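You operate a simulated robot arm through the tools that you are given. There is no shell and no other tool. Be economical: measure what you need, move in short steps, check, and stop when the job is done.

The job below is to be done with a simulated two-armed robot. You get a single attempt, and the scene is never put back.

JOB
Fetch the jam jar and set it on the cooling rack top. Then take the open wax tin and put it in the big bowl. Then put the cookie on the dining table top away on the clear part of the buffet. Then pull the cups door open. Do these in the order given. Set down upright: jam jar.

The check looks at the end state, three seconds after you hand in, the way a careful person would. Anything else that was tipped, shoved, dropped, spilled or broken makes it a failure.

ROBOT AND FRAMES
Two 7-joint arms with fingered hands on one trunk, on a base that drives. Base frame: it is fixed to the floor where the robot stands at the start and does not move with it; the origin is under the middle of the robot, x ahead of it, y to its left, z up; the surface under the hand at the start is at about z = 750. Lengths are in mm, angles in degrees, forces in N, time in s.
The left shoulder is at the start at [31, 214, 1118], the right one opposite. With the tool pointing down near the work surface each hand reaches from about 120 to 620 mm from the robot's upright axis, wherever it stands, measured 20 degrees to its own side. Places, roughly: big bowl (21x21x8 cm) [2900, 2900, 400]; clear part of the buffet [1600, -1900, 900]; cookie (7x7x2 cm) [500, 500, 800]; cooling rack top (28x19 cm) [2780, 3120, 880]; cups door [-3200, 2500, 1900]; jam jar [500, 0, 750]; open wax tin (9x9x3 cm) [300, 200, 800]. Payload 3.3 kg a hand.
The TCP of each hand is the grasp point between the finger pads, 26 mm short of the fingertips. In the tool frame z runs along the fingers and y along their closing line. Largest opening 132 mm; the body of the gripper starts 73 mm behind the TCP. The gripper is a hand of 2 fingers: y runs from the thumb to the fingers, the wrist lies at [0, 0, -224] in the tool frame.
Orientation is that of the tool frame in the base frame, as a unit quaternion [w, x, y, z]. With the fingers straight down and closing along the base's y, the tool's x points along the base's -x, its y along +y and its z along -z.

CONTROLS
- The arms move only by the tool nudge_tool. It takes "left_targets", "right_targets" or both (then of equal length, played together; a hand with none holds still); each is a list of rows, each a list of 6 numbers: the shift along the base's x, y, z in mm, then the turn, a rotation vector about the base's x, y, z in degrees. In form: [[dx, dy, dz, wx, wy, wz], ...]. A call has 1 to 12 rows; each row shifts and turns the commanded pose from where the row before left it. Rows are played at 5 a second. More than 50 mm and 8.6 degrees between two rows, and nothing of the call is played. Where a pose cannot be reached the arm comes as near as it can. A force on the tool above 40 N (or 10 N above the force at the start of the call, whichever is more), or a blocked arm, ends the call early, and 0.2 s more pass. In this call time passes only in rows, and 0.2 s behind the last. It gives the time, the measured TCP pose, the force on the tool (base axes), the opening and the grip force at its end, in the units of the frame above (readings bear some noise), with the torque about the TCP (base axes, N m) and any sound that the robot's microphone picked up.
- Cameras (640 x 400 px; columns grow to the right, rows downward): "scene" is now at [100.9, 39, 1284.4]; the picture's right is [0.46, -0.89, 0.00], its down [-0.57, -0.30, -0.76] and it looks along [0.68, 0.35, -0.64] (base axes); focal length 269 px, centre (320, 200). "left" rides on the left gripper at [-66, -3, -99] in its tool frame; the picture's right is [0.04, -1.00, 0.00], its down [0.83, 0.03, -0.55] and it looks along [0.55, 0.02, 0.83] (tool axes); focal length 261 px, centre (320, 200). "right" rides on the right gripper at [66, -3, -99] in its tool frame; the picture's right is [0.04, 1.00, 0.00], its down [-0.83, 0.03, -0.55] and it looks along [-0.55, 0.02, 0.83] (tool axes); focal length 261 px, centre (320, 200). There is no depth. A picture from a camera that has moved, and an enlarged one, comes with that camera's place and axes in the base frame and with its lens.
- snapshot(camera): a new picture of that camera. The clock stands still meanwhile.
- move_column(by): slides the trunk up (or, below 0, down) by that many mm; the arms and the scene camera ride with it, the base frame stays. It gives what a move gives, with no picture.
- drive_base(legs): drives the robot by 1 to 6 legs, each [ahead, left, turn to the left] in mm, mm and degrees, along the robot's own axes; the way and the turn of a leg run together, so that a leg with both is an arc; at most 1500 mm and 180 degrees a leg. The arms and the cameras ride along, it lands a little off, and it stops where it bumps. It gives what a move gives.
- curl_fingers(finger1, thumb_bend, hand): sets how far each is bent, from 0 (flat) to 1 (curled in); at 0.3 the hand is open as for a grip, at 0.7 the pads meet at the TCP. One left out holds its place. A second passes; each finger stops where it meets its share of the squeeze, and holds until it gets a number again. It is the only way to open and close the hand. It gives what a move gives, with no picture; readings hold the bend of each and the force on the fingers (four entries, about 0 where the hand has none), thumb and palm.
- head_to(pan, tilt): turns the head with the scene camera to pan (to the left, within 86 degrees either way) and tilt (down, from -29 to 69), counted from straight ahead of the robot. It gives what a move gives.
- enlarge(camera, box): a new picture of the part [left, top, right, bottom] of that camera's present view, enlarged. The clock stands still meanwhile.
- finish_job(): hands the job in; it is judged then, once.

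Work in short steps. Places have to be worked out from the pictures, the camera data and where the tool is seen: move nearer, look again, correct. Check each grasp and each placing, and mend what went wrong. You have 165 turns and 138 pictures in all, those below and enlarged ones among them. Open the grippers and draw the arms clear of the work before you hand the job in, unless the task says otherwise; then end with one line.

The tools are called after "Call:" as name(argument=value, ...) on one line, values as JSON. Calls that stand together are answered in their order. nudge_tool: Moves the arms, as the interface text tells. Its arguments: {"type":"object","properties":{"left_targets":{"type":"array","items":{"type":"array","items":{"type":"number"}}},"right_targets":{"type":"array","items":{"type":"array","items":{"type":"number"}}}},"required":[]} The other tools are called the same way: move_column (by) slides the trunk up or down; curl_fingers (finger1, thumb_bend, hand) moves the fingers one by one; drive_base (legs) drives the base; head_to (pan, tilt) turns the head that bears the scene camera; snapshot (camera) takes a picture; enlarge (camera, box) takes an enlarged picture of a part of a camera's view; finish_job () hands the job in.

At the start:

```text
time: 0.0
left_tool_pos: [323.5, 415.3, 1050.7]
left_tool_rot: [0.001, 0.0, 1.0, 0.001]
left_contact_force: [0.5, 0.5, 0.1]
left_ft_torque: [0.02, -0.02, -0.02]
left_grip_width: 132.0
left_grasp_force: 0.1
left_shape: jaw
left_bend: [0.3, 0.3]
left_finger forces: [0.1, 0.0, 0.1, 0.1, 0.1, 0.1]
right_tool_pos: [281.6, 2.9, 1048.0]
right_tool_rot: [0.0, 0.0, 1.0, 0.0]
right_contact_force: [0.1, -0.6, 0.4]
right_ft_torque: [-0.01, -0.02, 0.0]
right_grip_width: 131.7
right_grasp_force: 0.1
right_shape: jaw
right_bend: [0.3, 0.3]
right_finger forces: [0.1, 0.0, 0.1, 0.1, 0.0, 0.1]
trunk travel left (down, up): [-400.0, 361.0]
robot x, y, heading: [-1.3, -0.5, -0.2]
head pan, tilt: [27.5, 40.1]
```

scene: 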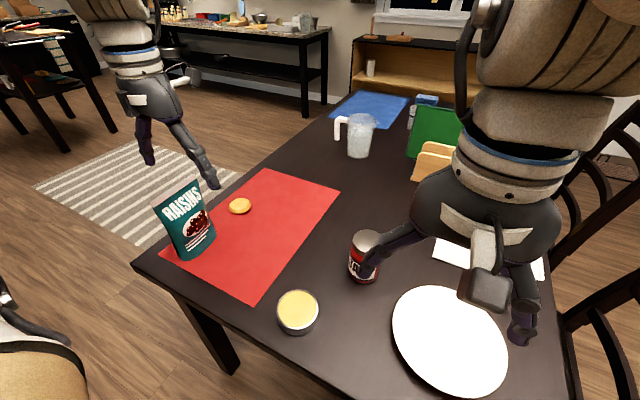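
right: 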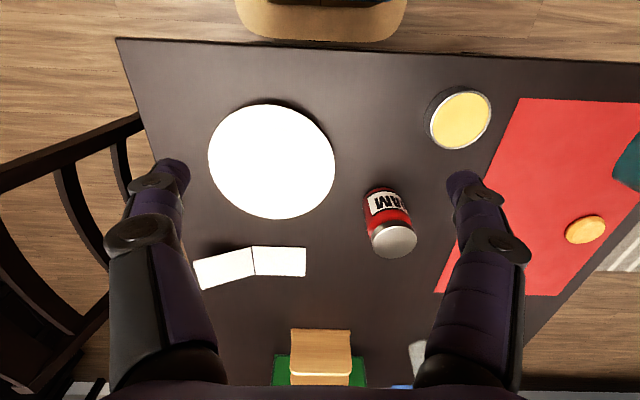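
left: 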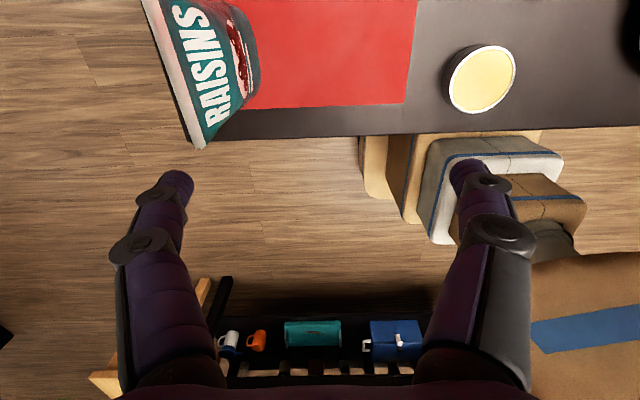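

I place the jar at about [476, 112], the tin at [321, 201] and the cookie at [524, 523]. Next I look around the room to plan the routes.

Call:
head_to(pan=50, tilt=12)

Call:
snapshot(camera="scene")

Call:
head_to(pan=-60, tilt=15)

Call:
snapshot(camera="scene")

Call:
head_to(pan=86, tilt=15)

Call:
snapshot(camera="scene")

```text
time: 0.9
left_tool_pos: [322.2, 415.1, 1050.5]
left_tool_rot: [-0.001, 0.0, 1.0, 0.0]
left_contact_force: [0.2, 0.0, 0.0]
left_ft_torque: [0.01, 0.01, -0.05]
left_grip_width: 131.9
left_grasp_force: 0.0
left_shape: jaw
left_bend: [0.3, 0.3]
left_finger forces: [0.1, 0.0, 0.0, 0.0, 0.0, 0.0]
right_tool_pos: [282.8, 4.1, 1049.0]
right_tool_rot: [-0.001, 0.0, 1.0, 0.0]
right_contact_force: [-0.6, 0.7, 0.5]
right_ft_torque: [-0.03, -0.01, -0.02]
right_grip_width: 132.1
right_grasp_force: 0.1
right_shape: jaw
right_bend: [0.3, 0.3]
right_finger forces: [0.0, 0.0, 0.0, 0.1, 0.0, 0.0]
trunk travel left (down, up): [-400.0, 361.0]
robot x, y, heading: [5.8, -1.6, -0.2]
head pan, tilt: [50.0, 12.0]
```

```text
134 pictures are left
camera scene: at [85.6, 71.1, 1328.9], right [0.77, -0.64, 0.0], down [-0.13, -0.16, -0.98], along [0.63, 0.75, -0.21], focal length 269 px, centre (320, 200)
```

scene: 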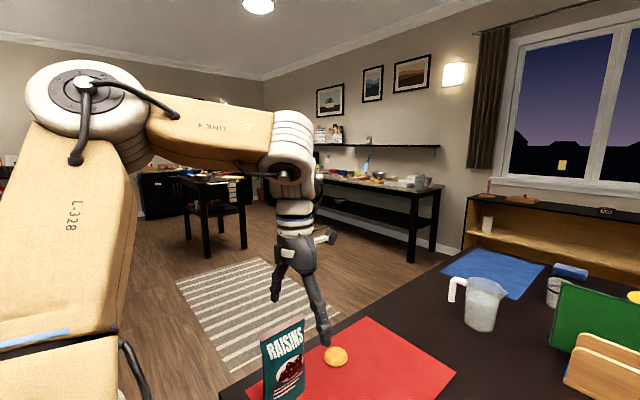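

```text
time: 2.8
left_tool_pos: [323.4, 415.0, 1049.9]
left_tool_rot: [0.0, 0.0, 1.0, 0.0]
left_contact_force: [0.3, 0.0, -0.5]
left_ft_torque: [-0.01, 0.0, 0.02]
left_grip_width: 131.7
left_grasp_force: 0.0
left_shape: jaw
left_bend: [0.3, 0.3]
left_finger forces: [0.0, 0.0, 0.1, 0.0, 0.1, 0.0]
right_tool_pos: [282.1, 3.3, 1048.5]
right_tool_rot: [0.0, 0.0, 1.0, 0.0]
right_contact_force: [0.9, -0.2, -0.3]
right_ft_torque: [-0.02, -0.01, 0.02]
right_grip_width: 132.0
right_grasp_force: 0.1
right_shape: jaw
right_bend: [0.3, 0.3]
right_finger forces: [0.1, 0.0, 0.0, 0.1, 0.0, 0.1]
trunk travel left (down, up): [-400.0, 361.0]
robot x, y, heading: [0.9, -1.7, 0.1]
head pan, tilt: [-60.0, 15.0]
```

```text
133 pictures are left
camera scene: at [72.4, -81.1, 1324.1], right [-0.87, -0.5, 0.0], down [-0.13, 0.22, -0.97], along [0.48, -0.84, -0.26], focal length 269 px, centre (320, 200)
```

scene: 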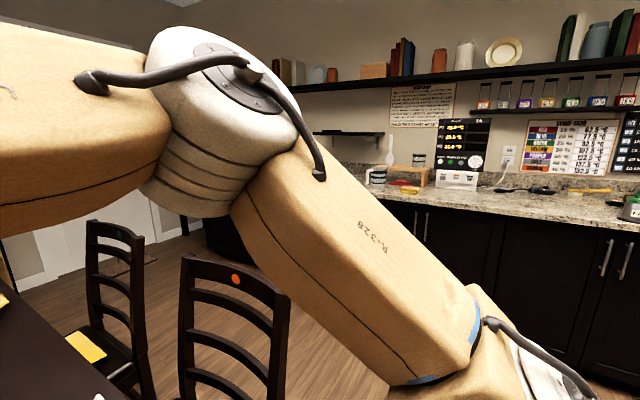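

```text
time: 5.1
left_tool_pos: [323.2, 414.7, 1050.1]
left_tool_rot: [0.0, 0.0, 1.0, 0.0]
left_contact_force: [-0.2, 0.2, -0.6]
left_ft_torque: [-0.02, 0.04, 0.01]
left_grip_width: 131.9
left_grasp_force: 0.2
left_shape: jaw
left_bend: [0.3, 0.3]
left_finger forces: [0.0, 0.0, 0.0, 0.1, 0.0, 0.1]
right_tool_pos: [281.9, 3.7, 1047.2]
right_tool_rot: [0.0, 0.0, 1.0, 0.001]
right_contact_force: [0.0, 0.2, 0.3]
right_ft_torque: [-0.04, 0.01, 0.0]
right_grip_width: 131.9
right_grasp_force: 0.0
right_shape: jaw
right_bend: [0.3, 0.3]
right_finger forces: [0.0, 0.1, 0.0, 0.1, 0.1, 0.0]
trunk travel left (down, up): [-400.0, 361.0]
robot x, y, heading: [-1.5, -1.3, -0.4]
head pan, tilt: [85.9, 15.0]
```

```text
132 pictures are left
camera scene: at [32.3, 92.9, 1324.1], right [1.0, -0.07, 0.0], down [-0.02, -0.26, -0.97], along [0.07, 0.96, -0.26], focal length 269 px, centre (320, 200)
```

scene: 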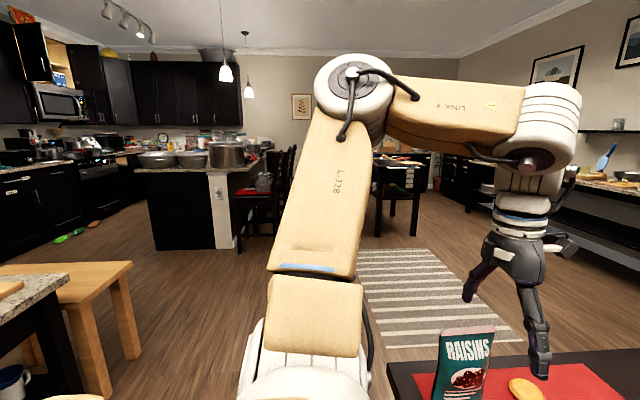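

I judge the jar's centre to be at about [480, 118], with its top near z 860. I bring the open right hand above it and look.

Call:
nudge_tool(right_targets=[[33, 19, -15, 0, 0, 0], [33, 19, -15, 0, 0, 0], [33, 19, -15, 0, 0, 0], [33, 19, -15, 0, 0, 0], [33, 19, -15, 0, 0, 0], [33, 19, -15, 0, 0, 0]])

Call:
head_to(pan=25, tilt=42)

Call:
snapshot(camera="right")

Call:
snapshot(camera="scene")

```text
time: 6.7
left_tool_pos: [322.0, 415.2, 1052.1]
left_tool_rot: [0.0, 0.0, 1.0, 0.0]
left_contact_force: [-1.1, -0.4, -0.3]
left_ft_torque: [0.03, 0.01, -0.01]
left_grip_width: 132.0
left_grasp_force: 0.0
left_shape: jaw
left_bend: [0.3, 0.3]
left_finger forces: [0.0, 0.1, 0.0, 0.0, 0.0, 0.0]
right_tool_pos: [425.8, 4.5, 1028.1]
right_tool_rot: [0.015, 0.039, 0.998, 0.048]
right_contact_force: [-0.6, -0.4, 0.6]
right_ft_torque: [0.01, 0.01, -0.01]
right_grip_width: 131.9
right_grasp_force: 0.0
right_shape: jaw
right_bend: [0.3, 0.3]
right_finger forces: [0.0, 0.0, 0.0, 0.0, 0.1, 0.0]
right hand out of reach, approached as far as the arm can: row 3, 4, 5, 6
trunk travel left (down, up): [-400.0, 361.0]
robot x, y, heading: [0.2, -1.4, 0.0]
head pan, tilt: [85.9, 15.0]
stopped in row 6 (right hand): the arm was blocked; the commanded pose is now the measured one
```

```text
time: 8.0
left_tool_pos: [323.0, 415.2, 1050.7]
left_tool_rot: [-0.001, -0.001, 1.0, 0.0]
left_contact_force: [-0.4, 0.0, 0.1]
left_ft_torque: [0.0, 0.01, 0.0]
left_grip_width: 131.9
left_grasp_force: 0.0
left_shape: jaw
left_bend: [0.3, 0.3]
left_finger forces: [0.0, 0.0, 0.0, 0.0, 0.0, 0.1]
right_tool_pos: [426.2, 5.4, 1026.7]
right_tool_rot: [0.014, 0.04, 0.998, 0.047]
right_contact_force: [0.5, -0.2, 0.2]
right_ft_torque: [0.01, -0.02, 0.02]
right_grip_width: 131.8
right_grasp_force: 0.0
right_shape: jaw
right_bend: [0.3, 0.3]
right_finger forces: [0.1, 0.0, 0.1, 0.0, 0.0, 0.0]
trunk travel left (down, up): [-400.0, 361.0]
robot x, y, heading: [-1.1, 3.9, -0.0]
head pan, tilt: [25.0, 42.0]
```

```text
131 pictures are left
camera right: at [357.7, -1.8, 1122.0], right [0.04, 0.99, 0.09], down [0.81, -0.08, 0.57], along [0.58, 0.06, -0.81], focal length 261 px, centre (320, 200)
```

right: 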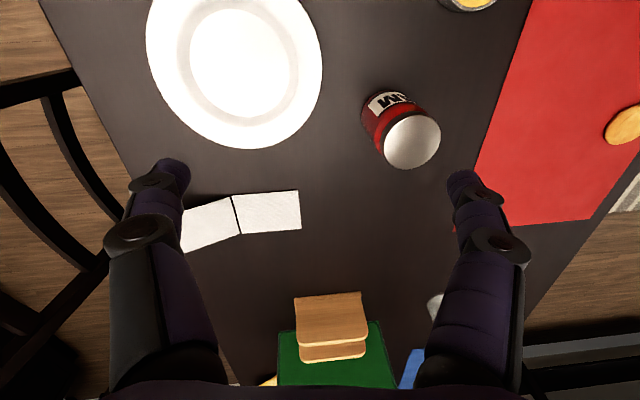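

```text
130 pictures are left
camera scene: at [101.5, 35.1, 1281.6], right [0.42, -0.91, 0.0], down [-0.61, -0.28, -0.74], along [0.67, 0.31, -0.67], focal length 269 px, centre (320, 200)
```

scene: 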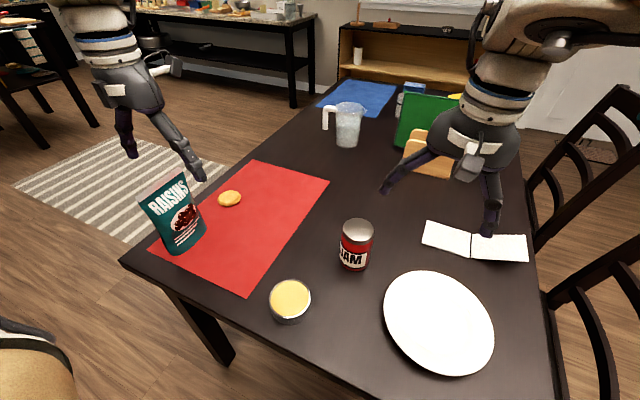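

The jar is out of the right arm's reach at this height, so I drive 200 mm to the left to bring it in front of the right shoulder.

Call:
drive_base(legs=[[0, 200, 0]])

Call:
nudge_tool(right_targets=[[0, 0, -30, -2.7, 0.8, 2.3], [0, 0, -30, -2.7, 0.8, 2.3]])

Call:
snapshot(camera="right")

```text
time: 9.6
left_tool_pos: [321.8, 617.8, 1048.9]
left_tool_rot: [-0.001, 0.0, 1.0, 0.0]
left_contact_force: [0.3, 0.6, 0.0]
left_ft_torque: [-0.04, 0.01, 0.02]
left_grip_width: 131.7
left_grasp_force: 0.0
left_shape: jaw
left_bend: [0.3, 0.3]
left_finger forces: [0.0, 0.1, 0.1, 0.0, 0.0, 0.1]
right_tool_pos: [427.0, 208.1, 1025.8]
right_tool_rot: [0.013, 0.038, 0.998, 0.046]
right_contact_force: [-0.3, -0.3, 0.5]
right_ft_torque: [-0.02, 0.01, -0.04]
right_grip_width: 131.6
right_grasp_force: 0.0
right_shape: jaw
right_bend: [0.3, 0.3]
right_finger forces: [0.0, 0.0, 0.0, 0.1, 0.1, 0.0]
trunk travel left (down, up): [-400.0, 361.0]
robot x, y, heading: [-0.5, 202.7, -0.2]
head pan, tilt: [25.0, 42.0]
```

```text
time: 10.4
left_tool_pos: [322.7, 615.9, 1051.6]
left_tool_rot: [0.0, 0.0, 1.0, 0.0]
left_contact_force: [-0.3, 1.0, -0.6]
left_ft_torque: [-0.01, 0.05, 0.0]
left_grip_width: 131.9
left_grasp_force: 0.1
left_shape: jaw
left_bend: [0.3, 0.3]
left_finger forces: [0.0, 0.0, 0.0, 0.0, 0.0, 0.0]
right_tool_pos: [456.4, 176.9, 993.8]
right_tool_rot: [0.006, 0.048, 0.998, 0.042]
right_contact_force: [0.5, 0.1, 0.4]
right_ft_torque: [0.01, 0.02, 0.01]
right_grip_width: 131.9
right_grasp_force: 0.0
right_shape: jaw
right_bend: [0.3, 0.3]
right_finger forces: [0.0, 0.1, 0.0, 0.0, 0.0, 0.0]
trunk travel left (down, up): [-400.0, 361.0]
robot x, y, heading: [-0.1, 200.3, 0.3]
head pan, tilt: [25.0, 42.0]
stopped in row 2 (right hand): the arm was blocked; the commanded pose is now the measured one
```

```text
129 pictures are left
camera right: at [387.9, 171.6, 1090.0], right [0.06, 0.99, 0.08], down [0.82, -0.09, 0.56], along [0.56, 0.04, -0.82], focal length 261 px, centre (320, 200)
```

right: 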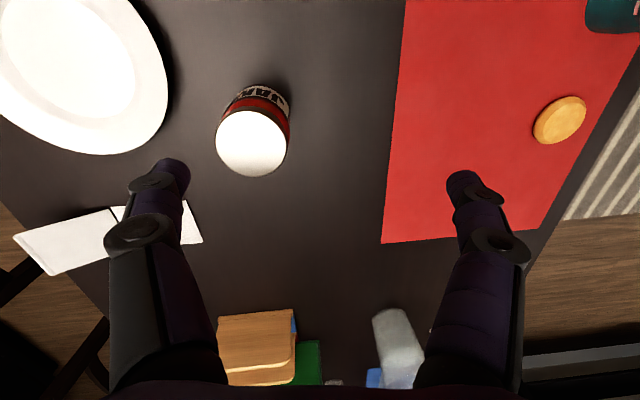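

The blocking looks like a joint limit from reaching across. The lid now shows at about [475, 123], so I move the hand back right over the jar while straightening it.

Call:
nudge_tool(right_targets=[[5, -18, 0, -1.6, 0.2, 1.8], [5, -18, 0, -1.6, 0.2, 1.8], [8, -18, 0, -1.6, 0.2, 1.8]])

Call:
snapshot(camera="right")

```text
time: 11.2
left_tool_pos: [322.7, 616.3, 1050.1]
left_tool_rot: [0.0, 0.0, 1.0, 0.0]
left_contact_force: [0.8, -0.2, 0.1]
left_ft_torque: [0.01, 0.0, 0.01]
left_grip_width: 131.9
left_grasp_force: 0.0
left_shape: jaw
left_bend: [0.3, 0.3]
left_finger forces: [0.1, 0.0, 0.0, 0.1, 0.0, 0.0]
right_tool_pos: [472.5, 123.6, 993.5]
right_tool_rot: [0.001, -0.001, 1.0, -0.002]
right_contact_force: [0.2, 0.0, 0.8]
right_ft_torque: [-0.05, 0.01, 0.03]
right_grip_width: 131.8
right_grasp_force: 0.0
right_shape: jaw
right_bend: [0.3, 0.3]
right_finger forces: [0.0, 0.0, 0.0, 0.1, 0.0, 0.0]
trunk travel left (down, up): [-400.0, 361.0]
robot x, y, heading: [0.8, 203.2, 0.2]
head pan, tilt: [25.0, 42.0]
```

```text
128 pictures are left
camera right: at [406.7, 121.1, 1090.5], right [-0.04, 1.0, 0.0], down [0.83, 0.04, 0.55], along [0.55, 0.02, -0.83], focal length 261 px, centre (320, 200)
```

right: 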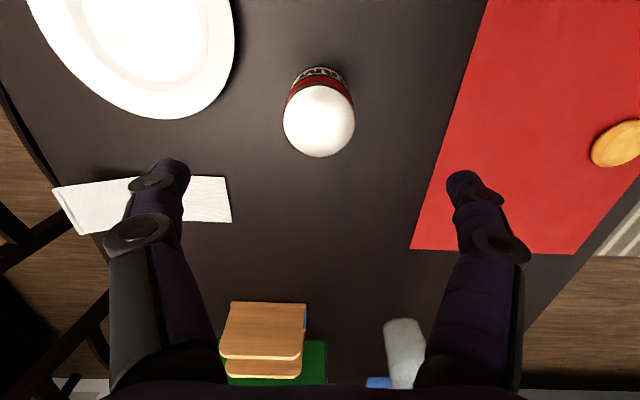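

The hand is aligned over the jar, so I descend to grip at about z 806.

Call:
nudge_tool(right_targets=[[2, 0, -47, 0, 0, 0], [2, 0, -47, 0, 0, 0], [2, 0, -47, 0, 0, 0], [0, 0, -46, 0, 0, 0]])

Call:
snapshot(camera="scene")

Call:
snapshot(camera="right")

```text
time: 12.2
left_tool_pos: [321.5, 617.4, 1050.9]
left_tool_rot: [-0.001, -0.001, 1.0, 0.0]
left_contact_force: [-0.4, 0.0, 0.2]
left_ft_torque: [0.0, -0.03, 0.02]
left_grip_width: 132.0
left_grasp_force: 0.1
left_shape: jaw
left_bend: [0.3, 0.3]
left_finger forces: [0.0, 0.1, 0.0, 0.1, 0.0, 0.0]
right_tool_pos: [477.6, 124.8, 803.6]
right_tool_rot: [0.001, 0.0, 1.0, -0.003]
right_contact_force: [1.1, -1.7, 3.7]
right_ft_torque: [-0.02, 0.02, 0.01]
right_grip_width: 131.8
right_grasp_force: 0.0
right_shape: jaw
right_bend: [0.3, 0.3]
right_finger forces: [0.0, 0.0, 0.1, 0.0, 3.2, 0.1]
trunk travel left (down, up): [-400.0, 361.0]
robot x, y, heading: [2.2, 201.3, 0.1]
head pan, tilt: [25.0, 42.0]
```

```text
127 pictures are left
camera scene: at [101.1, 236.3, 1281.7], right [0.42, -0.91, 0.0], down [-0.61, -0.28, -0.74], along [0.67, 0.31, -0.67], focal length 269 px, centre (320, 200)
```

scene: 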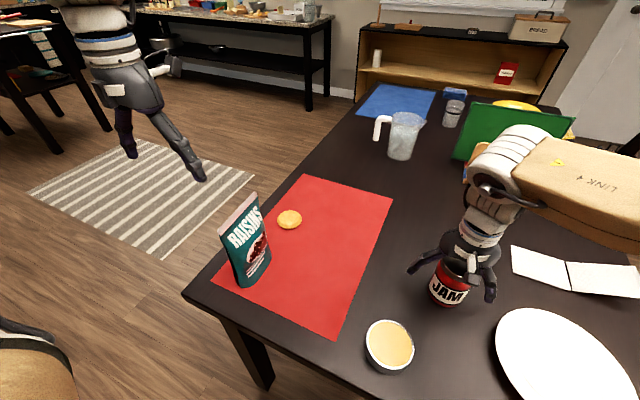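

```text
126 pictures are left
camera right: at [411.6, 122.0, 903.4], right [-0.04, 1.0, -0.01], down [0.83, 0.04, 0.55], along [0.55, 0.02, -0.83], focal length 261 px, centre (320, 200)
```

right: 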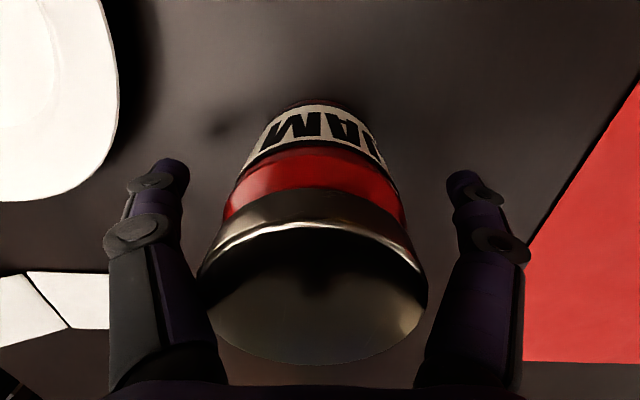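

A small palm force shows that the palm just meets the lid. I lift 8 mm and then close.

Call:
nudge_tool(right_targets=[[0, 0, 8, 0, 0, 0]])

Call:
curl_fingers(hand="right", finger1=0.7, thumb_bend=0.7)

Call:
snapshot(camera="right")

```text
time: 12.6
left_tool_pos: [321.6, 616.5, 1051.3]
left_tool_rot: [0.0, -0.001, 1.0, -0.001]
left_contact_force: [0.7, 0.2, 0.9]
left_ft_torque: [0.0, -0.03, 0.0]
left_grip_width: 132.0
left_grasp_force: 0.0
left_shape: jaw
left_bend: [0.3, 0.3]
left_finger forces: [0.0, 0.0, 0.0, 0.0, 0.0, 0.0]
right_tool_pos: [477.6, 124.7, 814.4]
right_tool_rot: [0.001, -0.001, 1.0, -0.001]
right_contact_force: [-0.4, 0.4, 0.0]
right_ft_torque: [-0.01, -0.03, 0.01]
right_grip_width: 131.9
right_grasp_force: 0.2
right_shape: jaw
right_bend: [0.3, 0.3]
right_finger forces: [0.1, 0.0, 0.1, 0.0, 0.0, 0.0]
trunk travel left (down, up): [-400.0, 361.0]
robot x, y, heading: [1.8, 202.1, 0.2]
head pan, tilt: [25.0, 42.0]
```

```text
time: 13.6
left_tool_pos: [322.5, 616.2, 1049.3]
left_tool_rot: [0.0, -0.001, 1.0, -0.001]
left_contact_force: [0.5, -0.1, -0.6]
left_ft_torque: [0.0, 0.01, 0.01]
left_grip_width: 131.8
left_grasp_force: 0.0
left_shape: jaw
left_bend: [0.3, 0.3]
left_finger forces: [0.0, 0.0, 0.0, 0.0, 0.0, 0.0]
right_tool_pos: [476.7, 124.6, 814.4]
right_tool_rot: [0.001, 0.0, 1.0, -0.001]
right_contact_force: [-0.7, -0.8, 0.5]
right_ft_torque: [-0.07, -0.03, 0.02]
right_grip_width: 63.4
right_grasp_force: 15.0
right_shape: fingers
right_bend: [0.5, 0.58]
right_finger forces: [14.5, 0.0, 0.1, 0.0, 15.3, 0.1]
trunk travel left (down, up): [-400.0, 361.0]
robot x, y, heading: [0.2, 200.9, 0.0]
head pan, tilt: [25.0, 42.0]
```

```text
125 pictures are left
camera right: at [411.8, 122.0, 911.5], right [-0.04, 1.0, 0.0], down [0.83, 0.04, 0.55], along [0.55, 0.02, -0.83], focal length 261 px, centre (320, 200)
```

right: 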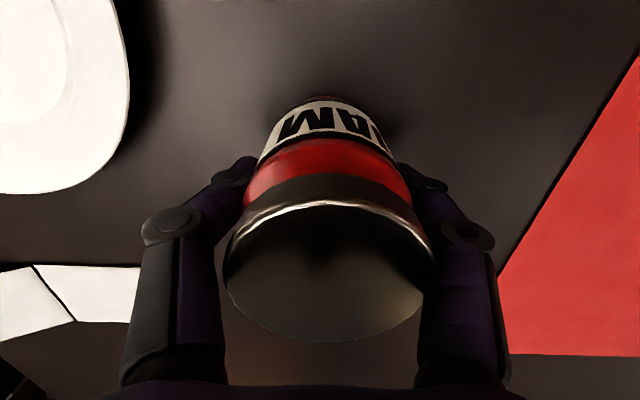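

The grip is firm (63 mm, 15 N). I lift the jar.

Call:
nudge_tool(right_targets=[[0, 0, 40, 0, 0, 0], [0, 0, 45, 0, 0, 0], [0, 0, 45, 0, 0, 0], [0, 0, 45, 0, 0, 0]])

Call:
head_to(pan=60, tilt=15)

Call:
snapshot(camera="scene")

Call:
snapshot(camera="right")

```text
time: 14.6
left_tool_pos: [323.8, 614.9, 1050.3]
left_tool_rot: [0.0, 0.0, 1.0, 0.001]
left_contact_force: [0.4, 0.2, -0.5]
left_ft_torque: [0.03, 0.0, 0.02]
left_grip_width: 131.8
left_grasp_force: 0.0
left_shape: jaw
left_bend: [0.3, 0.3]
left_finger forces: [0.1, 0.1, 0.0, 0.0, 0.0, 0.1]
right_tool_pos: [486.0, 104.7, 989.3]
right_tool_rot: [-0.004, 0.025, 1.0, 0.01]
right_contact_force: [-0.8, 0.5, -4.8]
right_ft_torque: [0.02, 0.0, -0.01]
right_grip_width: 63.8
right_grasp_force: 15.5
right_shape: fingers
right_bend: [0.5, 0.58]
right_finger forces: [14.8, 0.1, 0.0, 0.1, 14.8, 0.0]
trunk travel left (down, up): [-400.0, 361.0]
robot x, y, heading: [-0.7, 200.8, -0.2]
head pan, tilt: [25.0, 42.0]
```

```text
time: 15.6
left_tool_pos: [321.1, 617.2, 1050.1]
left_tool_rot: [-0.001, -0.002, 1.0, 0.0]
left_contact_force: [-0.7, -0.1, 0.2]
left_ft_torque: [0.01, 0.04, 0.02]
left_grip_width: 131.9
left_grasp_force: 0.1
left_shape: jaw
left_bend: [0.3, 0.3]
left_finger forces: [0.0, 0.0, 0.0, 0.1, 0.1, 0.1]
right_tool_pos: [486.4, 105.6, 989.3]
right_tool_rot: [-0.004, 0.023, 1.0, 0.013]
right_contact_force: [-0.3, 0.4, -4.2]
right_ft_torque: [-0.04, -0.02, 0.02]
right_grip_width: 63.7
right_grasp_force: 15.1
right_shape: fingers
right_bend: [0.5, 0.58]
right_finger forces: [14.7, 0.0, 0.0, 0.1, 14.8, 0.0]
trunk travel left (down, up): [-400.0, 361.0]
robot x, y, heading: [1.3, 201.6, 0.3]
head pan, tilt: [60.0, 15.0]
```

```text
124 pictures are left
camera scene: at [72.7, 281.9, 1324.0], right [0.87, -0.5, 0.0], down [-0.13, -0.22, -0.97], along [0.48, 0.84, -0.26], focal length 269 px, centre (320, 200)
```

scene: 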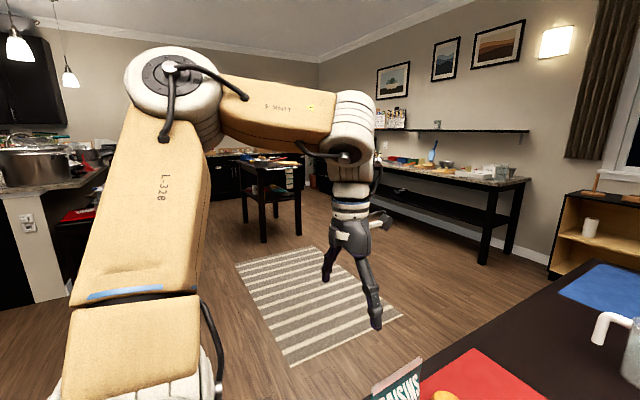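

```text
123 pictures are left
camera right: at [420.8, 104.4, 1088.6], right [0.01, 1.0, 0.02], down [0.84, -0.02, 0.55], along [0.55, 0.02, -0.84], focal length 261 px, centre (320, 200)
```

right: 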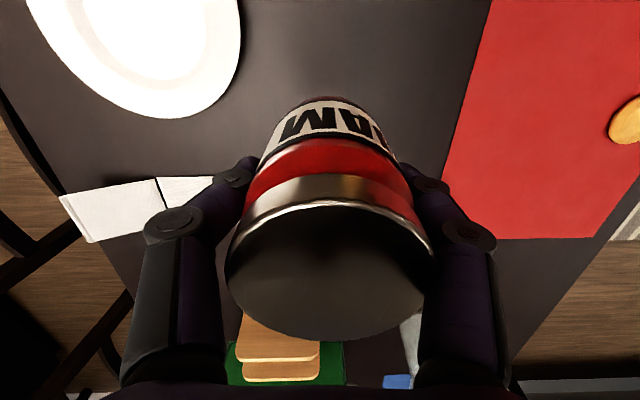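

The jar is held. I draw the right hand back toward the body, raise the trunk a little, and drive around the table's left side without turning. The bench stands at about x 2720 and beyond.

Call:
nudge_tool(right_targets=[[-40, -20, 0, -1.0, 0, 1.0], [-40, -20, 0, -1.0, 0, 1.0], [-40, -20, 0, 0, 0, 1.0]])

Call:
move_column(by=100)

Call:
drive_base(legs=[[0, 1100, 0], [1000, 300, 0], [850, 300, 0]])

Call:
head_to(pan=40, tilt=25)

Call:
snapshot(camera="scene")

```text
time: 16.4
left_tool_pos: [320.9, 615.3, 1052.2]
left_tool_rot: [0.0, 0.0, 1.0, 0.001]
left_contact_force: [0.0, -0.6, 0.8]
left_ft_torque: [0.01, 0.02, 0.0]
left_grip_width: 131.9
left_grasp_force: 0.0
left_shape: jaw
left_bend: [0.3, 0.3]
left_finger forces: [0.0, 0.0, 0.0, 0.0, 0.0, 0.1]
right_tool_pos: [358.9, 63.0, 988.0]
right_tool_rot: [0.003, -0.026, 1.0, -0.018]
right_contact_force: [0.3, -0.5, -4.4]
right_ft_torque: [0.03, 0.01, 0.0]
right_grip_width: 63.5
right_grasp_force: 14.8
right_shape: fingers
right_bend: [0.5, 0.59]
right_finger forces: [15.3, 0.0, 0.1, 0.0, 15.0, 0.1]
trunk travel left (down, up): [-400.0, 361.0]
robot x, y, heading: [-1.0, 202.4, -0.2]
head pan, tilt: [60.0, 15.0]
```

```text
time: 17.8
left_tool_pos: [323.1, 616.3, 1150.8]
left_tool_rot: [0.0, -0.001, 1.0, 0.0]
left_contact_force: [-0.7, 1.0, 0.9]
left_ft_torque: [0.04, 0.0, -0.01]
left_grip_width: 131.9
left_grasp_force: 0.0
left_shape: jaw
left_bend: [0.3, 0.3]
left_finger forces: [0.0, 0.1, 0.0, 0.0, 0.0, 0.1]
right_tool_pos: [358.5, 65.4, 1087.6]
right_tool_rot: [0.0, -0.026, 0.999, -0.019]
right_contact_force: [0.7, -0.2, -4.3]
right_ft_torque: [-0.03, -0.01, -0.02]
right_grip_width: 63.9
right_grasp_force: 15.0
right_shape: fingers
right_bend: [0.5, 0.59]
right_finger forces: [15.3, 0.0, 0.0, 0.0, 14.9, 0.1]
trunk travel left (down, up): [-500.0, 261.0]
robot x, y, heading: [-1.4, 199.0, 0.1]
head pan, tilt: [60.0, 15.0]
```

```text
time: 32.7
left_tool_pos: [2162.2, 2324.5, 1149.9]
left_tool_rot: [-0.001, -0.006, 1.0, 0.001]
left_contact_force: [-0.4, -0.7, -0.4]
left_ft_torque: [0.0, 0.01, 0.0]
left_grip_width: 131.7
left_grasp_force: 0.2
left_shape: jaw
left_bend: [0.3, 0.3]
left_finger forces: [0.0, 0.0, 0.0, 0.0, 0.0, 0.1]
right_tool_pos: [2205.2, 1772.5, 1087.4]
right_tool_rot: [0.0, -0.032, 0.999, -0.019]
right_contact_force: [0.1, -1.1, -3.7]
right_ft_torque: [-0.01, 0.01, -0.03]
right_grip_width: 64.0
right_grasp_force: 14.7
right_shape: fingers
right_bend: [0.5, 0.59]
right_finger forces: [15.1, 0.0, 0.0, 0.0, 14.8, 0.0]
trunk travel left (down, up): [-500.0, 261.0]
robot x, y, heading: [1845.9, 1910.5, 0.7]
head pan, tilt: [60.0, 15.0]
```

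```text
time: 33.5
left_tool_pos: [2162.4, 2323.9, 1150.3]
left_tool_rot: [0.0, -0.006, 1.0, 0.0]
left_contact_force: [-0.6, -0.2, 0.6]
left_ft_torque: [0.0, 0.01, 0.05]
left_grip_width: 132.0
left_grasp_force: 0.0
left_shape: jaw
left_bend: [0.3, 0.3]
left_finger forces: [0.0, 0.0, 0.0, 0.0, 0.1, 0.0]
right_tool_pos: [2205.1, 1771.5, 1087.4]
right_tool_rot: [0.001, -0.032, 0.999, -0.02]
right_contact_force: [0.0, -0.9, -3.8]
right_ft_torque: [-0.06, -0.01, 0.04]
right_grip_width: 63.8
right_grasp_force: 14.9
right_shape: fingers
right_bend: [0.5, 0.59]
right_finger forces: [15.1, 0.0, 0.0, 0.0, 14.8, 0.1]
trunk travel left (down, up): [-500.0, 261.0]
robot x, y, heading: [1845.1, 1903.8, 0.7]
head pan, tilt: [40.0, 25.0]
```

```text
122 pictures are left
camera scene: at [1930.2, 1965.6, 1408.4], right [0.65, -0.76, 0.0], down [-0.32, -0.28, -0.91], along [0.69, 0.59, -0.42], focal length 269 px, centre (320, 200)
```

scene: 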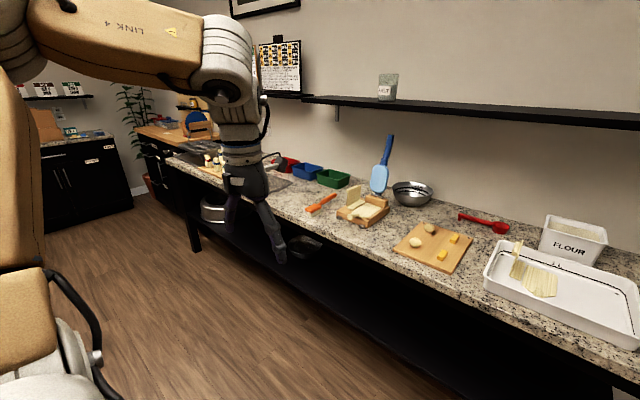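

I continue left along the bench to about y 3150, staying back from it, then look.

Call:
drive_base(legs=[[150, 1240, -0.7]])

Call:
head_to(pan=0, tilt=38)

Call:
snapshot(camera="scene")

```text
time: 39.9
left_tool_pos: [2325.1, 3563.3, 1150.7]
left_tool_rot: [-0.001, 0.008, 1.0, -0.001]
left_contact_force: [0.4, -0.5, -1.1]
left_ft_torque: [-0.03, 0.01, 0.01]
left_grip_width: 132.3
left_grasp_force: 0.0
left_shape: jaw
left_bend: [0.3, 0.3]
left_finger forces: [0.1, 0.0, 0.0, 0.0, 0.1, 0.1]
right_tool_pos: [2353.0, 3010.4, 1087.1]
right_tool_rot: [0.0, -0.019, 1.0, -0.02]
right_contact_force: [0.2, 0.6, -4.8]
right_ft_torque: [-0.01, 0.01, 0.01]
right_grip_width: 63.7
right_grasp_force: 15.1
right_shape: fingers
right_bend: [0.5, 0.59]
right_finger forces: [15.2, 0.0, 0.2, 0.1, 14.8, 0.0]
trunk travel left (down, up): [-500.0, 261.0]
robot x, y, heading: [1995.5, 3153.8, -0.9]
head pan, tilt: [40.0, 25.0]
```

```text
time: 40.9
left_tool_pos: [2327.2, 3563.4, 1150.3]
left_tool_rot: [0.0, 0.007, 1.0, 0.0]
left_contact_force: [0.4, 0.8, 0.3]
left_ft_torque: [-0.02, -0.02, -0.01]
left_grip_width: 131.6
left_grasp_force: 0.1
left_shape: jaw
left_bend: [0.3, 0.3]
left_finger forces: [0.0, 0.0, 0.1, 0.1, 0.1, 0.0]
right_tool_pos: [2352.9, 3009.4, 1088.2]
right_tool_rot: [0.0, -0.019, 1.0, -0.019]
right_contact_force: [-0.6, -0.4, -4.7]
right_ft_torque: [-0.01, 0.02, 0.03]
right_grip_width: 63.7
right_grasp_force: 14.7
right_shape: fingers
right_bend: [0.5, 0.59]
right_finger forces: [15.1, 0.0, 0.0, 0.1, 14.8, 0.0]
trunk travel left (down, up): [-500.0, 261.0]
robot x, y, heading: [1999.5, 3152.1, -0.8]
head pan, tilt: [0.0, 38.0]
```

```text
121 pictures are left
camera scene: at [2099.1, 3151.6, 1388.0], right [-0.01, -1.0, 0.0], down [-0.62, 0.01, -0.79], along [0.79, -0.01, -0.62], focal length 269 px, centre (320, 200)
```

scene: 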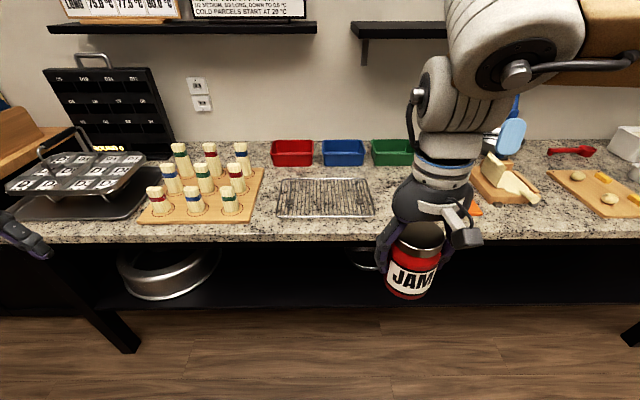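

The rack lies at about [2770, 3125], with bottles on a board to its left and a clear approach from the front. I drive closer and then move the hand over it.

Call:
drive_base(legs=[[270, 55, 0.8]])

Call:
snapshot(camera="scene")

Call:
snapshot(camera="right")

```text
time: 42.9
left_tool_pos: [2593.4, 3621.9, 1150.8]
left_tool_rot: [-0.001, 0.0, 1.0, 0.0]
left_contact_force: [-0.6, -0.9, -0.1]
left_ft_torque: [0.01, 0.07, 0.01]
left_grip_width: 131.7
left_grasp_force: 0.0
left_shape: jaw
left_bend: [0.3, 0.3]
left_finger forces: [0.0, 0.1, 0.1, 0.0, 0.0, 0.0]
right_tool_pos: [2627.0, 3068.9, 1087.8]
right_tool_rot: [0.0, -0.025, 0.999, -0.019]
right_contact_force: [0.1, 0.2, -5.4]
right_ft_torque: [-0.02, 0.01, -0.04]
right_grip_width: 63.7
right_grasp_force: 14.9
right_shape: fingers
right_bend: [0.5, 0.59]
right_finger forces: [15.1, 0.0, 0.0, 0.0, 14.8, 0.0]
trunk travel left (down, up): [-500.0, 261.0]
robot x, y, heading: [2271.6, 3203.7, -0.4]
head pan, tilt: [0.0, 38.0]
```

```text
120 pictures are left
camera scene: at [2371.7, 3206.4, 1387.9], right [0.0, -1.0, 0.0], down [-0.62, 0.0, -0.79], along [0.79, 0.0, -0.62], focal length 269 px, centre (320, 200)
```

scene: 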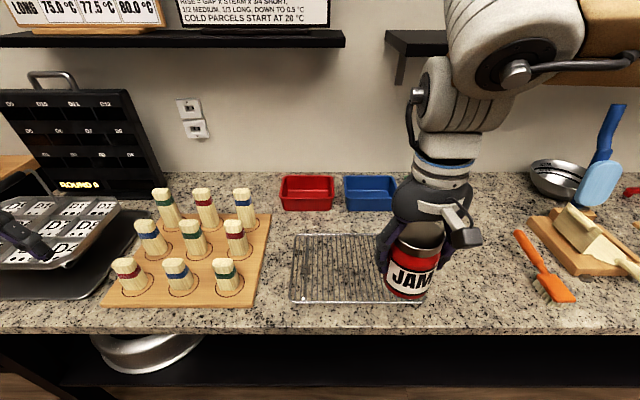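

```text
119 pictures are left
camera right: at [2561.7, 3066.4, 1185.8], right [-0.09, 0.99, -0.04], down [0.83, 0.1, 0.55], along [0.55, 0.02, -0.83], focal length 261 px, centre (320, 200)
```

right: 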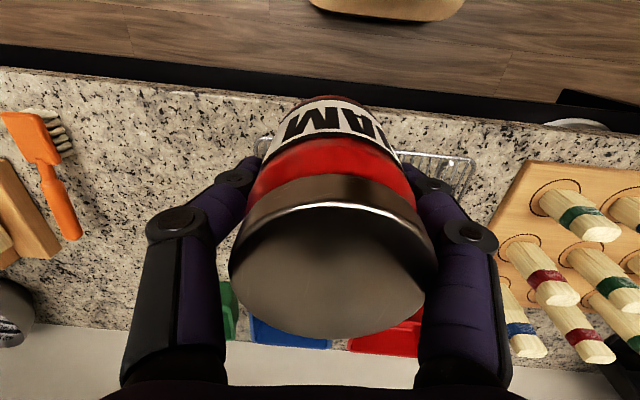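

The rack centre works out to about [2775, 3130]. I move over it while levelling the hand.

Call:
nudge_tool(right_targets=[[37, 15, -22, 0.6, 0, -0.7], [37, 15, -22, 0.6, 0, -0.7], [37, 15, -22, 0.5, 0, -0.7], [37, 15, -22, 0.5, 0, -0.7]])

Call:
snapshot(camera="scene")

Call:
snapshot(camera="right")

```text
time: 43.9
left_tool_pos: [2592.3, 3620.8, 1151.2]
left_tool_rot: [-0.001, 0.0, 1.0, 0.0]
left_contact_force: [0.1, -0.1, 0.4]
left_ft_torque: [0.0, -0.02, 0.01]
left_grip_width: 132.0
left_grasp_force: 0.0
left_shape: jaw
left_bend: [0.3, 0.3]
left_finger forces: [0.0, 0.1, 0.1, 0.0, 0.0, 0.0]
right_tool_pos: [2779.6, 3119.4, 1003.0]
right_tool_rot: [0.002, 0.01, 1.0, 0.007]
right_contact_force: [-1.0, -0.5, -4.3]
right_ft_torque: [0.01, 0.05, 0.02]
right_grip_width: 63.8
right_grasp_force: 14.4
right_shape: fingers
right_bend: [0.5, 0.59]
right_finger forces: [14.5, 0.1, 0.0, 0.1, 14.6, 0.0]
trunk travel left (down, up): [-500.0, 261.0]
robot x, y, heading: [2267.8, 3205.3, -0.2]
head pan, tilt: [0.0, 38.0]
```

```text
118 pictures are left
camera scene: at [2371.0, 3205.1, 1388.0], right [0.0, -1.0, 0.0], down [-0.62, 0.0, -0.79], along [0.79, 0.0, -0.62], focal length 269 px, centre (320, 200)
```

scene: 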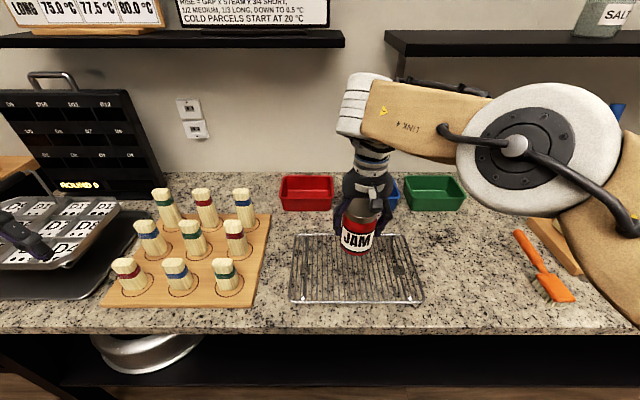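

```text
117 pictures are left
camera right: at [2713.2, 3116.5, 1101.8], right [-0.02, 1.0, 0.01], down [0.83, 0.01, 0.56], along [0.56, 0.02, -0.83], focal length 261 px, centre (320, 200)
```

right: 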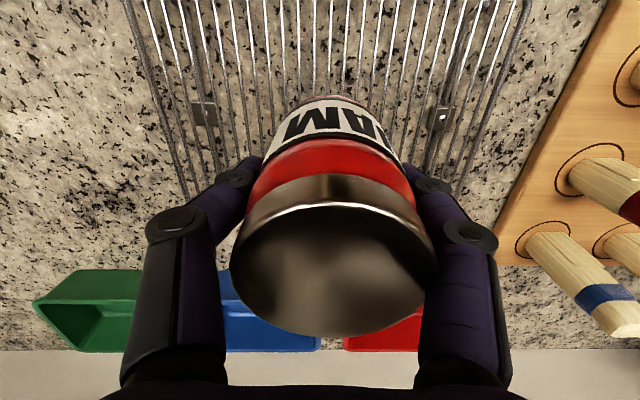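

The jar is over the rack. I lower it in steps and watch the force.

Call:
nudge_tool(right_targets=[[-6, 2, -25, -0.8, 0.2, 1.1], [-4, 2, -20, 0, 0, 0], [0, 0, -8, 0, 0, 0]])

Call:
snapshot(camera="scene")

```text
time: 44.7
left_tool_pos: [2592.5, 3621.3, 1150.6]
left_tool_rot: [0.0, 0.0, 1.0, 0.0]
left_contact_force: [-0.1, -0.5, -0.7]
left_ft_torque: [0.0, 0.01, -0.01]
left_grip_width: 132.0
left_grasp_force: 0.2
left_shape: jaw
left_bend: [0.3, 0.3]
left_finger forces: [0.0, 0.0, 0.0, 0.0, 0.1, 0.1]
right_tool_pos: [2766.1, 3129.9, 946.3]
right_tool_rot: [-0.002, -0.007, 1.0, -0.007]
right_contact_force: [-0.6, 0.0, -4.5]
right_ft_torque: [-0.04, 0.03, 0.0]
right_grip_width: 63.7
right_grasp_force: 14.4
right_shape: fingers
right_bend: [0.5, 0.59]
right_finger forces: [14.7, 0.0, 0.0, 0.0, 14.6, 0.1]
trunk travel left (down, up): [-500.0, 261.0]
robot x, y, heading: [2267.7, 3206.6, -0.3]
head pan, tilt: [0.0, 38.0]
```

```text
116 pictures are left
camera scene: at [2370.9, 3206.4, 1388.0], right [0.0, -1.0, 0.0], down [-0.62, 0.0, -0.79], along [0.79, 0.0, -0.62], focal length 269 px, centre (320, 200)
```

scene: 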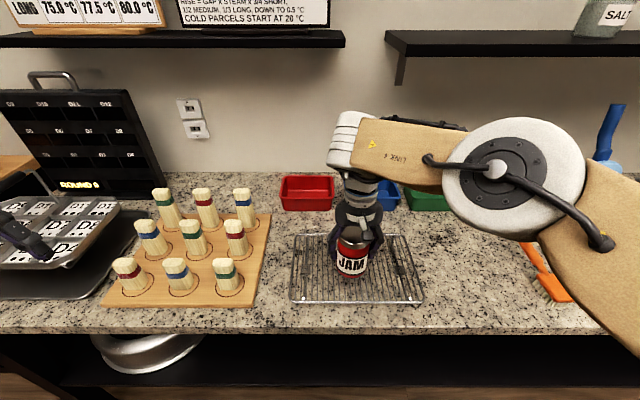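

There is no contact yet. I lower in 3 mm steps, fixing the small tilt.

Call:
nudge_tool(right_targets=[[0, 0, -3, 0.8, 0, -0.8], [0, 0, -3, 0, 0, 0]])

```text
time: 45.3
left_tool_pos: [2592.3, 3620.2, 1150.2]
left_tool_rot: [0.0, -0.001, 1.0, 0.0]
left_contact_force: [0.0, 0.5, -0.7]
left_ft_torque: [-0.01, -0.01, 0.0]
left_grip_width: 132.0
left_grasp_force: 0.0
left_shape: jaw
left_bend: [0.3, 0.3]
left_finger forces: [0.0, 0.0, 0.0, 0.0, 0.0, 0.1]
right_tool_pos: [2764.1, 3134.4, 941.1]
right_tool_rot: [-0.001, -0.005, 1.0, -0.001]
right_contact_force: [-0.4, 0.4, -4.5]
right_ft_torque: [-0.01, 0.02, 0.01]
right_grip_width: 63.5
right_grasp_force: 14.7
right_shape: fingers
right_bend: [0.5, 0.59]
right_finger forces: [14.6, 0.1, 0.0, 0.0, 14.6, 0.0]
trunk travel left (down, up): [-500.0, 261.0]
robot x, y, heading: [2269.9, 3205.2, -0.0]
head pan, tilt: [0.0, 38.0]
```

Call:
nudge_tool(right_targets=[[0, 0, -4, 0, 0, 0], [0, 0, -4, 0, 0, 0]])

Call:
enlarge(camera="scene", box=[270, 190, 440, 310])

```text
time: 45.9
left_tool_pos: [2591.1, 3621.9, 1150.6]
left_tool_rot: [0.0, 0.0, 1.0, 0.0]
left_contact_force: [-0.2, 0.1, 0.6]
left_ft_torque: [0.03, -0.01, 0.01]
left_grip_width: 131.9
left_grasp_force: 0.0
left_shape: jaw
left_bend: [0.3, 0.3]
left_finger forces: [0.1, 0.0, 0.0, 0.1, 0.0, 0.0]
right_tool_pos: [2763.3, 3134.6, 935.0]
right_tool_rot: [0.0, -0.004, 1.0, 0.0]
right_contact_force: [-1.4, 2.7, 10.8]
right_ft_torque: [-0.27, -0.1, 0.01]
right_grip_width: 63.6
right_grasp_force: 16.8
right_shape: fingers
right_bend: [0.5, 0.59]
right_finger forces: [19.1, 0.1, 0.0, 0.1, 15.7, 0.0]
trunk travel left (down, up): [-500.0, 261.0]
robot x, y, heading: [2267.4, 3203.1, 0.1]
head pan, tilt: [0.0, 38.0]
```

```text
3.33 times, centred on (355, 250) of scene
camera zoom: at [2369.1, 3206.9, 1388.3], right [0.0, -1.0, 0.0], down [-0.62, 0.0, -0.79], along [0.79, 0.0, -0.62], focal length 897 px, centre (203, 33)
```

zoom: 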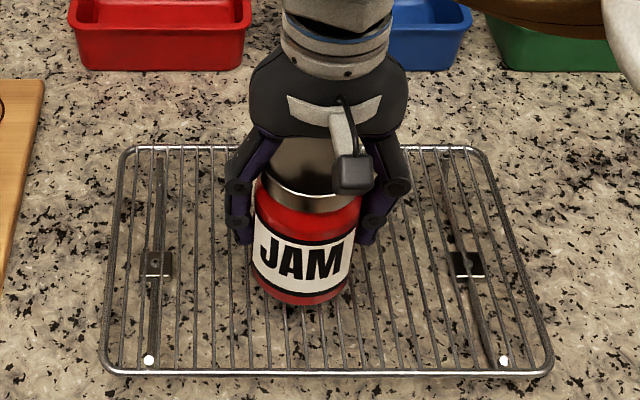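

The jar has made contact and is upright on the rack. I ease up 2 mm, release, then lift away.

Call:
nudge_tool(right_targets=[[0, 0, 2, 0, 0, 0]])

Call:
curl_fingers(hand="right", finger1=0.3, thumb_bend=0.3)

Call:
nudge_tool(right_targets=[[0, 0, 30, 0, 0, 0], [0, 0, 45, 0, 0, 0], [0, 0, 45, 0, 0, 0], [-35, -15, 30, 0, 0, 0], [-40, -15, 10, 0, 0, 0], [-40, -15, 0, 0, 0, 0]])

Call:
enlarge(camera="scene", box=[230, 150, 460, 320])

```text
time: 46.3
left_tool_pos: [2591.1, 3622.4, 1150.0]
left_tool_rot: [0.0, 0.0, 1.0, 0.0]
left_contact_force: [0.0, -1.0, -0.6]
left_ft_torque: [-0.01, 0.01, -0.02]
left_grip_width: 131.8
left_grasp_force: 0.0
left_shape: jaw
left_bend: [0.3, 0.3]
left_finger forces: [0.0, 0.0, 0.0, 0.0, 0.1, 0.0]
right_tool_pos: [2764.3, 3133.0, 935.5]
right_tool_rot: [-0.001, -0.003, 1.0, 0.0]
right_contact_force: [-0.9, 1.9, 3.8]
right_ft_torque: [-0.12, -0.12, -0.01]
right_grip_width: 63.5
right_grasp_force: 16.2
right_shape: fingers
right_bend: [0.5, 0.59]
right_finger forces: [17.6, 0.1, 0.0, 0.1, 14.9, 0.0]
trunk travel left (down, up): [-500.0, 261.0]
robot x, y, heading: [2267.1, 3208.8, 0.1]
head pan, tilt: [0.0, 38.0]
```

```text
time: 47.3
left_tool_pos: [2591.7, 3621.7, 1150.0]
left_tool_rot: [0.0, 0.0, 1.0, 0.0]
left_contact_force: [0.1, 0.2, 0.1]
left_ft_torque: [0.05, 0.0, 0.03]
left_grip_width: 131.8
left_grasp_force: 0.1
left_shape: jaw
left_bend: [0.3, 0.3]
left_finger forces: [0.0, 0.1, 0.1, 0.1, 0.0, 0.1]
right_tool_pos: [2764.4, 3133.5, 934.6]
right_tool_rot: [0.0, -0.004, 1.0, 0.0]
right_contact_force: [-0.3, 0.5, -0.2]
right_ft_torque: [0.0, -0.02, -0.02]
right_grip_width: 133.2
right_grasp_force: 0.0
right_shape: fingers
right_bend: [0.3, 0.3]
right_finger forces: [0.0, 0.1, 0.1, 0.0, 0.0, 0.1]
trunk travel left (down, up): [-500.0, 261.0]
robot x, y, heading: [2268.4, 3204.2, 0.0]
head pan, tilt: [0.0, 38.0]
```

```text
time: 48.7
left_tool_pos: [2591.4, 3621.4, 1151.1]
left_tool_rot: [0.0, 0.0, 1.0, 0.0]
left_contact_force: [-0.2, 0.5, 0.2]
left_ft_torque: [-0.02, 0.02, 0.03]
left_grip_width: 132.0
left_grasp_force: 0.0
left_shape: jaw
left_bend: [0.3, 0.3]
left_finger forces: [0.0, 0.1, 0.1, 0.0, 0.0, 0.0]
right_tool_pos: [2645.5, 3086.0, 1093.8]
right_tool_rot: [0.001, -0.004, 1.0, 0.0]
right_contact_force: [-0.3, 0.0, -0.3]
right_ft_torque: [0.03, -0.04, 0.03]
right_grip_width: 133.5
right_grasp_force: 0.1
right_shape: fingers
right_bend: [0.3, 0.3]
right_finger forces: [0.0, 0.0, 0.0, 0.0, 0.1, 0.1]
right hand out of reach, approached as far as the arm can: row 3
trunk travel left (down, up): [-500.0, 261.0]
robot x, y, heading: [2269.6, 3208.7, 0.0]
head pan, tilt: [0.0, 38.0]
```

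```text
2.35 times, centred on (345, 235) of scene
camera zoom: at [2369.1, 3205.9, 1388.1], right [0.0, -1.0, 0.0], down [-0.62, 0.0, -0.79], along [0.79, 0.0, -0.62], focal length 633 px, centre (261, 118)
```

zoom: 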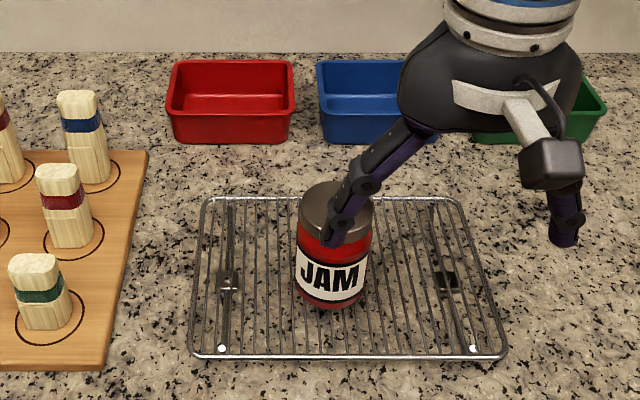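

The jar stands upright on the rack. I back off and look at the bowl on the lower shelf before fetching the tin.

Call:
drive_base(legs=[[-600, -200, 0]])

Call:
move_column(by=-400)

Call:
head_to(pan=-3, tilt=25)

Call:
snapshot(camera="scene")

```text
time: 52.3
left_tool_pos: [2025.5, 3406.0, 1150.8]
left_tool_rot: [0.001, 0.011, 1.0, 0.0]
left_contact_force: [1.0, -1.1, 0.6]
left_ft_torque: [-0.02, -0.02, -0.02]
left_grip_width: 132.0
left_grasp_force: 0.0
left_shape: jaw
left_bend: [0.3, 0.3]
left_finger forces: [0.0, 0.0, 0.0, 0.1, 0.1, 0.2]
right_tool_pos: [2068.0, 2870.1, 1093.7]
right_tool_rot: [-0.002, 0.007, 1.0, -0.001]
right_contact_force: [-0.2, -0.2, 0.3]
right_ft_torque: [0.0, -0.02, 0.0]
right_grip_width: 133.4
right_grasp_force: 0.0
right_shape: fingers
right_bend: [0.3, 0.3]
right_finger forces: [0.0, 0.0, 0.0, 0.0, 0.0, 0.1]
trunk travel left (down, up): [-500.0, 261.0]
robot x, y, heading: [1695.7, 2999.7, -1.0]
head pan, tilt: [0.0, 38.0]
stopped in leg 1: the robot was blocked; the commanded pose is now the measured one
```

```text
time: 56.1
left_tool_pos: [2025.9, 3405.9, 750.9]
left_tool_rot: [0.001, 0.01, 1.0, 0.0]
left_contact_force: [0.3, 0.0, -0.1]
left_ft_torque: [0.01, 0.01, -0.01]
left_grip_width: 131.7
left_grasp_force: 0.0
left_shape: jaw
left_bend: [0.3, 0.3]
left_finger forces: [0.1, 0.0, 0.1, 0.0, 0.1, 0.0]
right_tool_pos: [2069.6, 2869.4, 694.1]
right_tool_rot: [-0.001, 0.006, 1.0, 0.0]
right_contact_force: [0.4, -1.1, 0.3]
right_ft_torque: [0.02, 0.01, -0.02]
right_grip_width: 133.3
right_grasp_force: 0.1
right_shape: fingers
right_bend: [0.3, 0.3]
right_finger forces: [0.0, 0.0, 0.1, 0.1, 0.0, 0.0]
trunk travel left (down, up): [-100.0, 661.0]
robot x, y, heading: [1692.9, 2996.7, -0.8]
head pan, tilt: [0.0, 38.0]
```

```text
time: 56.9
left_tool_pos: [2025.6, 3407.0, 750.0]
left_tool_rot: [-0.001, 0.011, 1.0, 0.0]
left_contact_force: [-0.4, -0.3, -0.3]
left_ft_torque: [0.02, -0.03, -0.05]
left_grip_width: 131.9
left_grasp_force: 0.0
left_shape: jaw
left_bend: [0.3, 0.3]
left_finger forces: [0.0, 0.1, 0.0, 0.1, 0.0, 0.0]
right_tool_pos: [2070.6, 2869.1, 692.4]
right_tool_rot: [0.0, 0.005, 1.0, 0.0]
right_contact_force: [0.3, 0.5, 0.3]
right_ft_torque: [0.01, -0.02, -0.02]
right_grip_width: 133.3
right_grasp_force: 0.2
right_shape: fingers
right_bend: [0.3, 0.3]
right_finger forces: [0.0, 0.1, 0.0, 0.0, 0.0, 0.0]
trunk travel left (down, up): [-100.0, 661.0]
robot x, y, heading: [1695.0, 2997.2, -1.2]
head pan, tilt: [-3.0, 25.0]
```

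```text
113 pictures are left
camera scene: at [1889.0, 2988.3, 1000.8], right [-0.07, -1.0, 0.0], down [-0.42, 0.03, -0.91], along [0.9, -0.07, -0.42], focal length 269 px, centre (320, 200)
```

scene: 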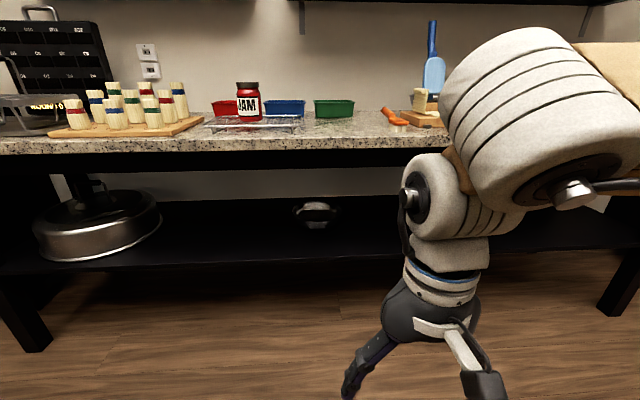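

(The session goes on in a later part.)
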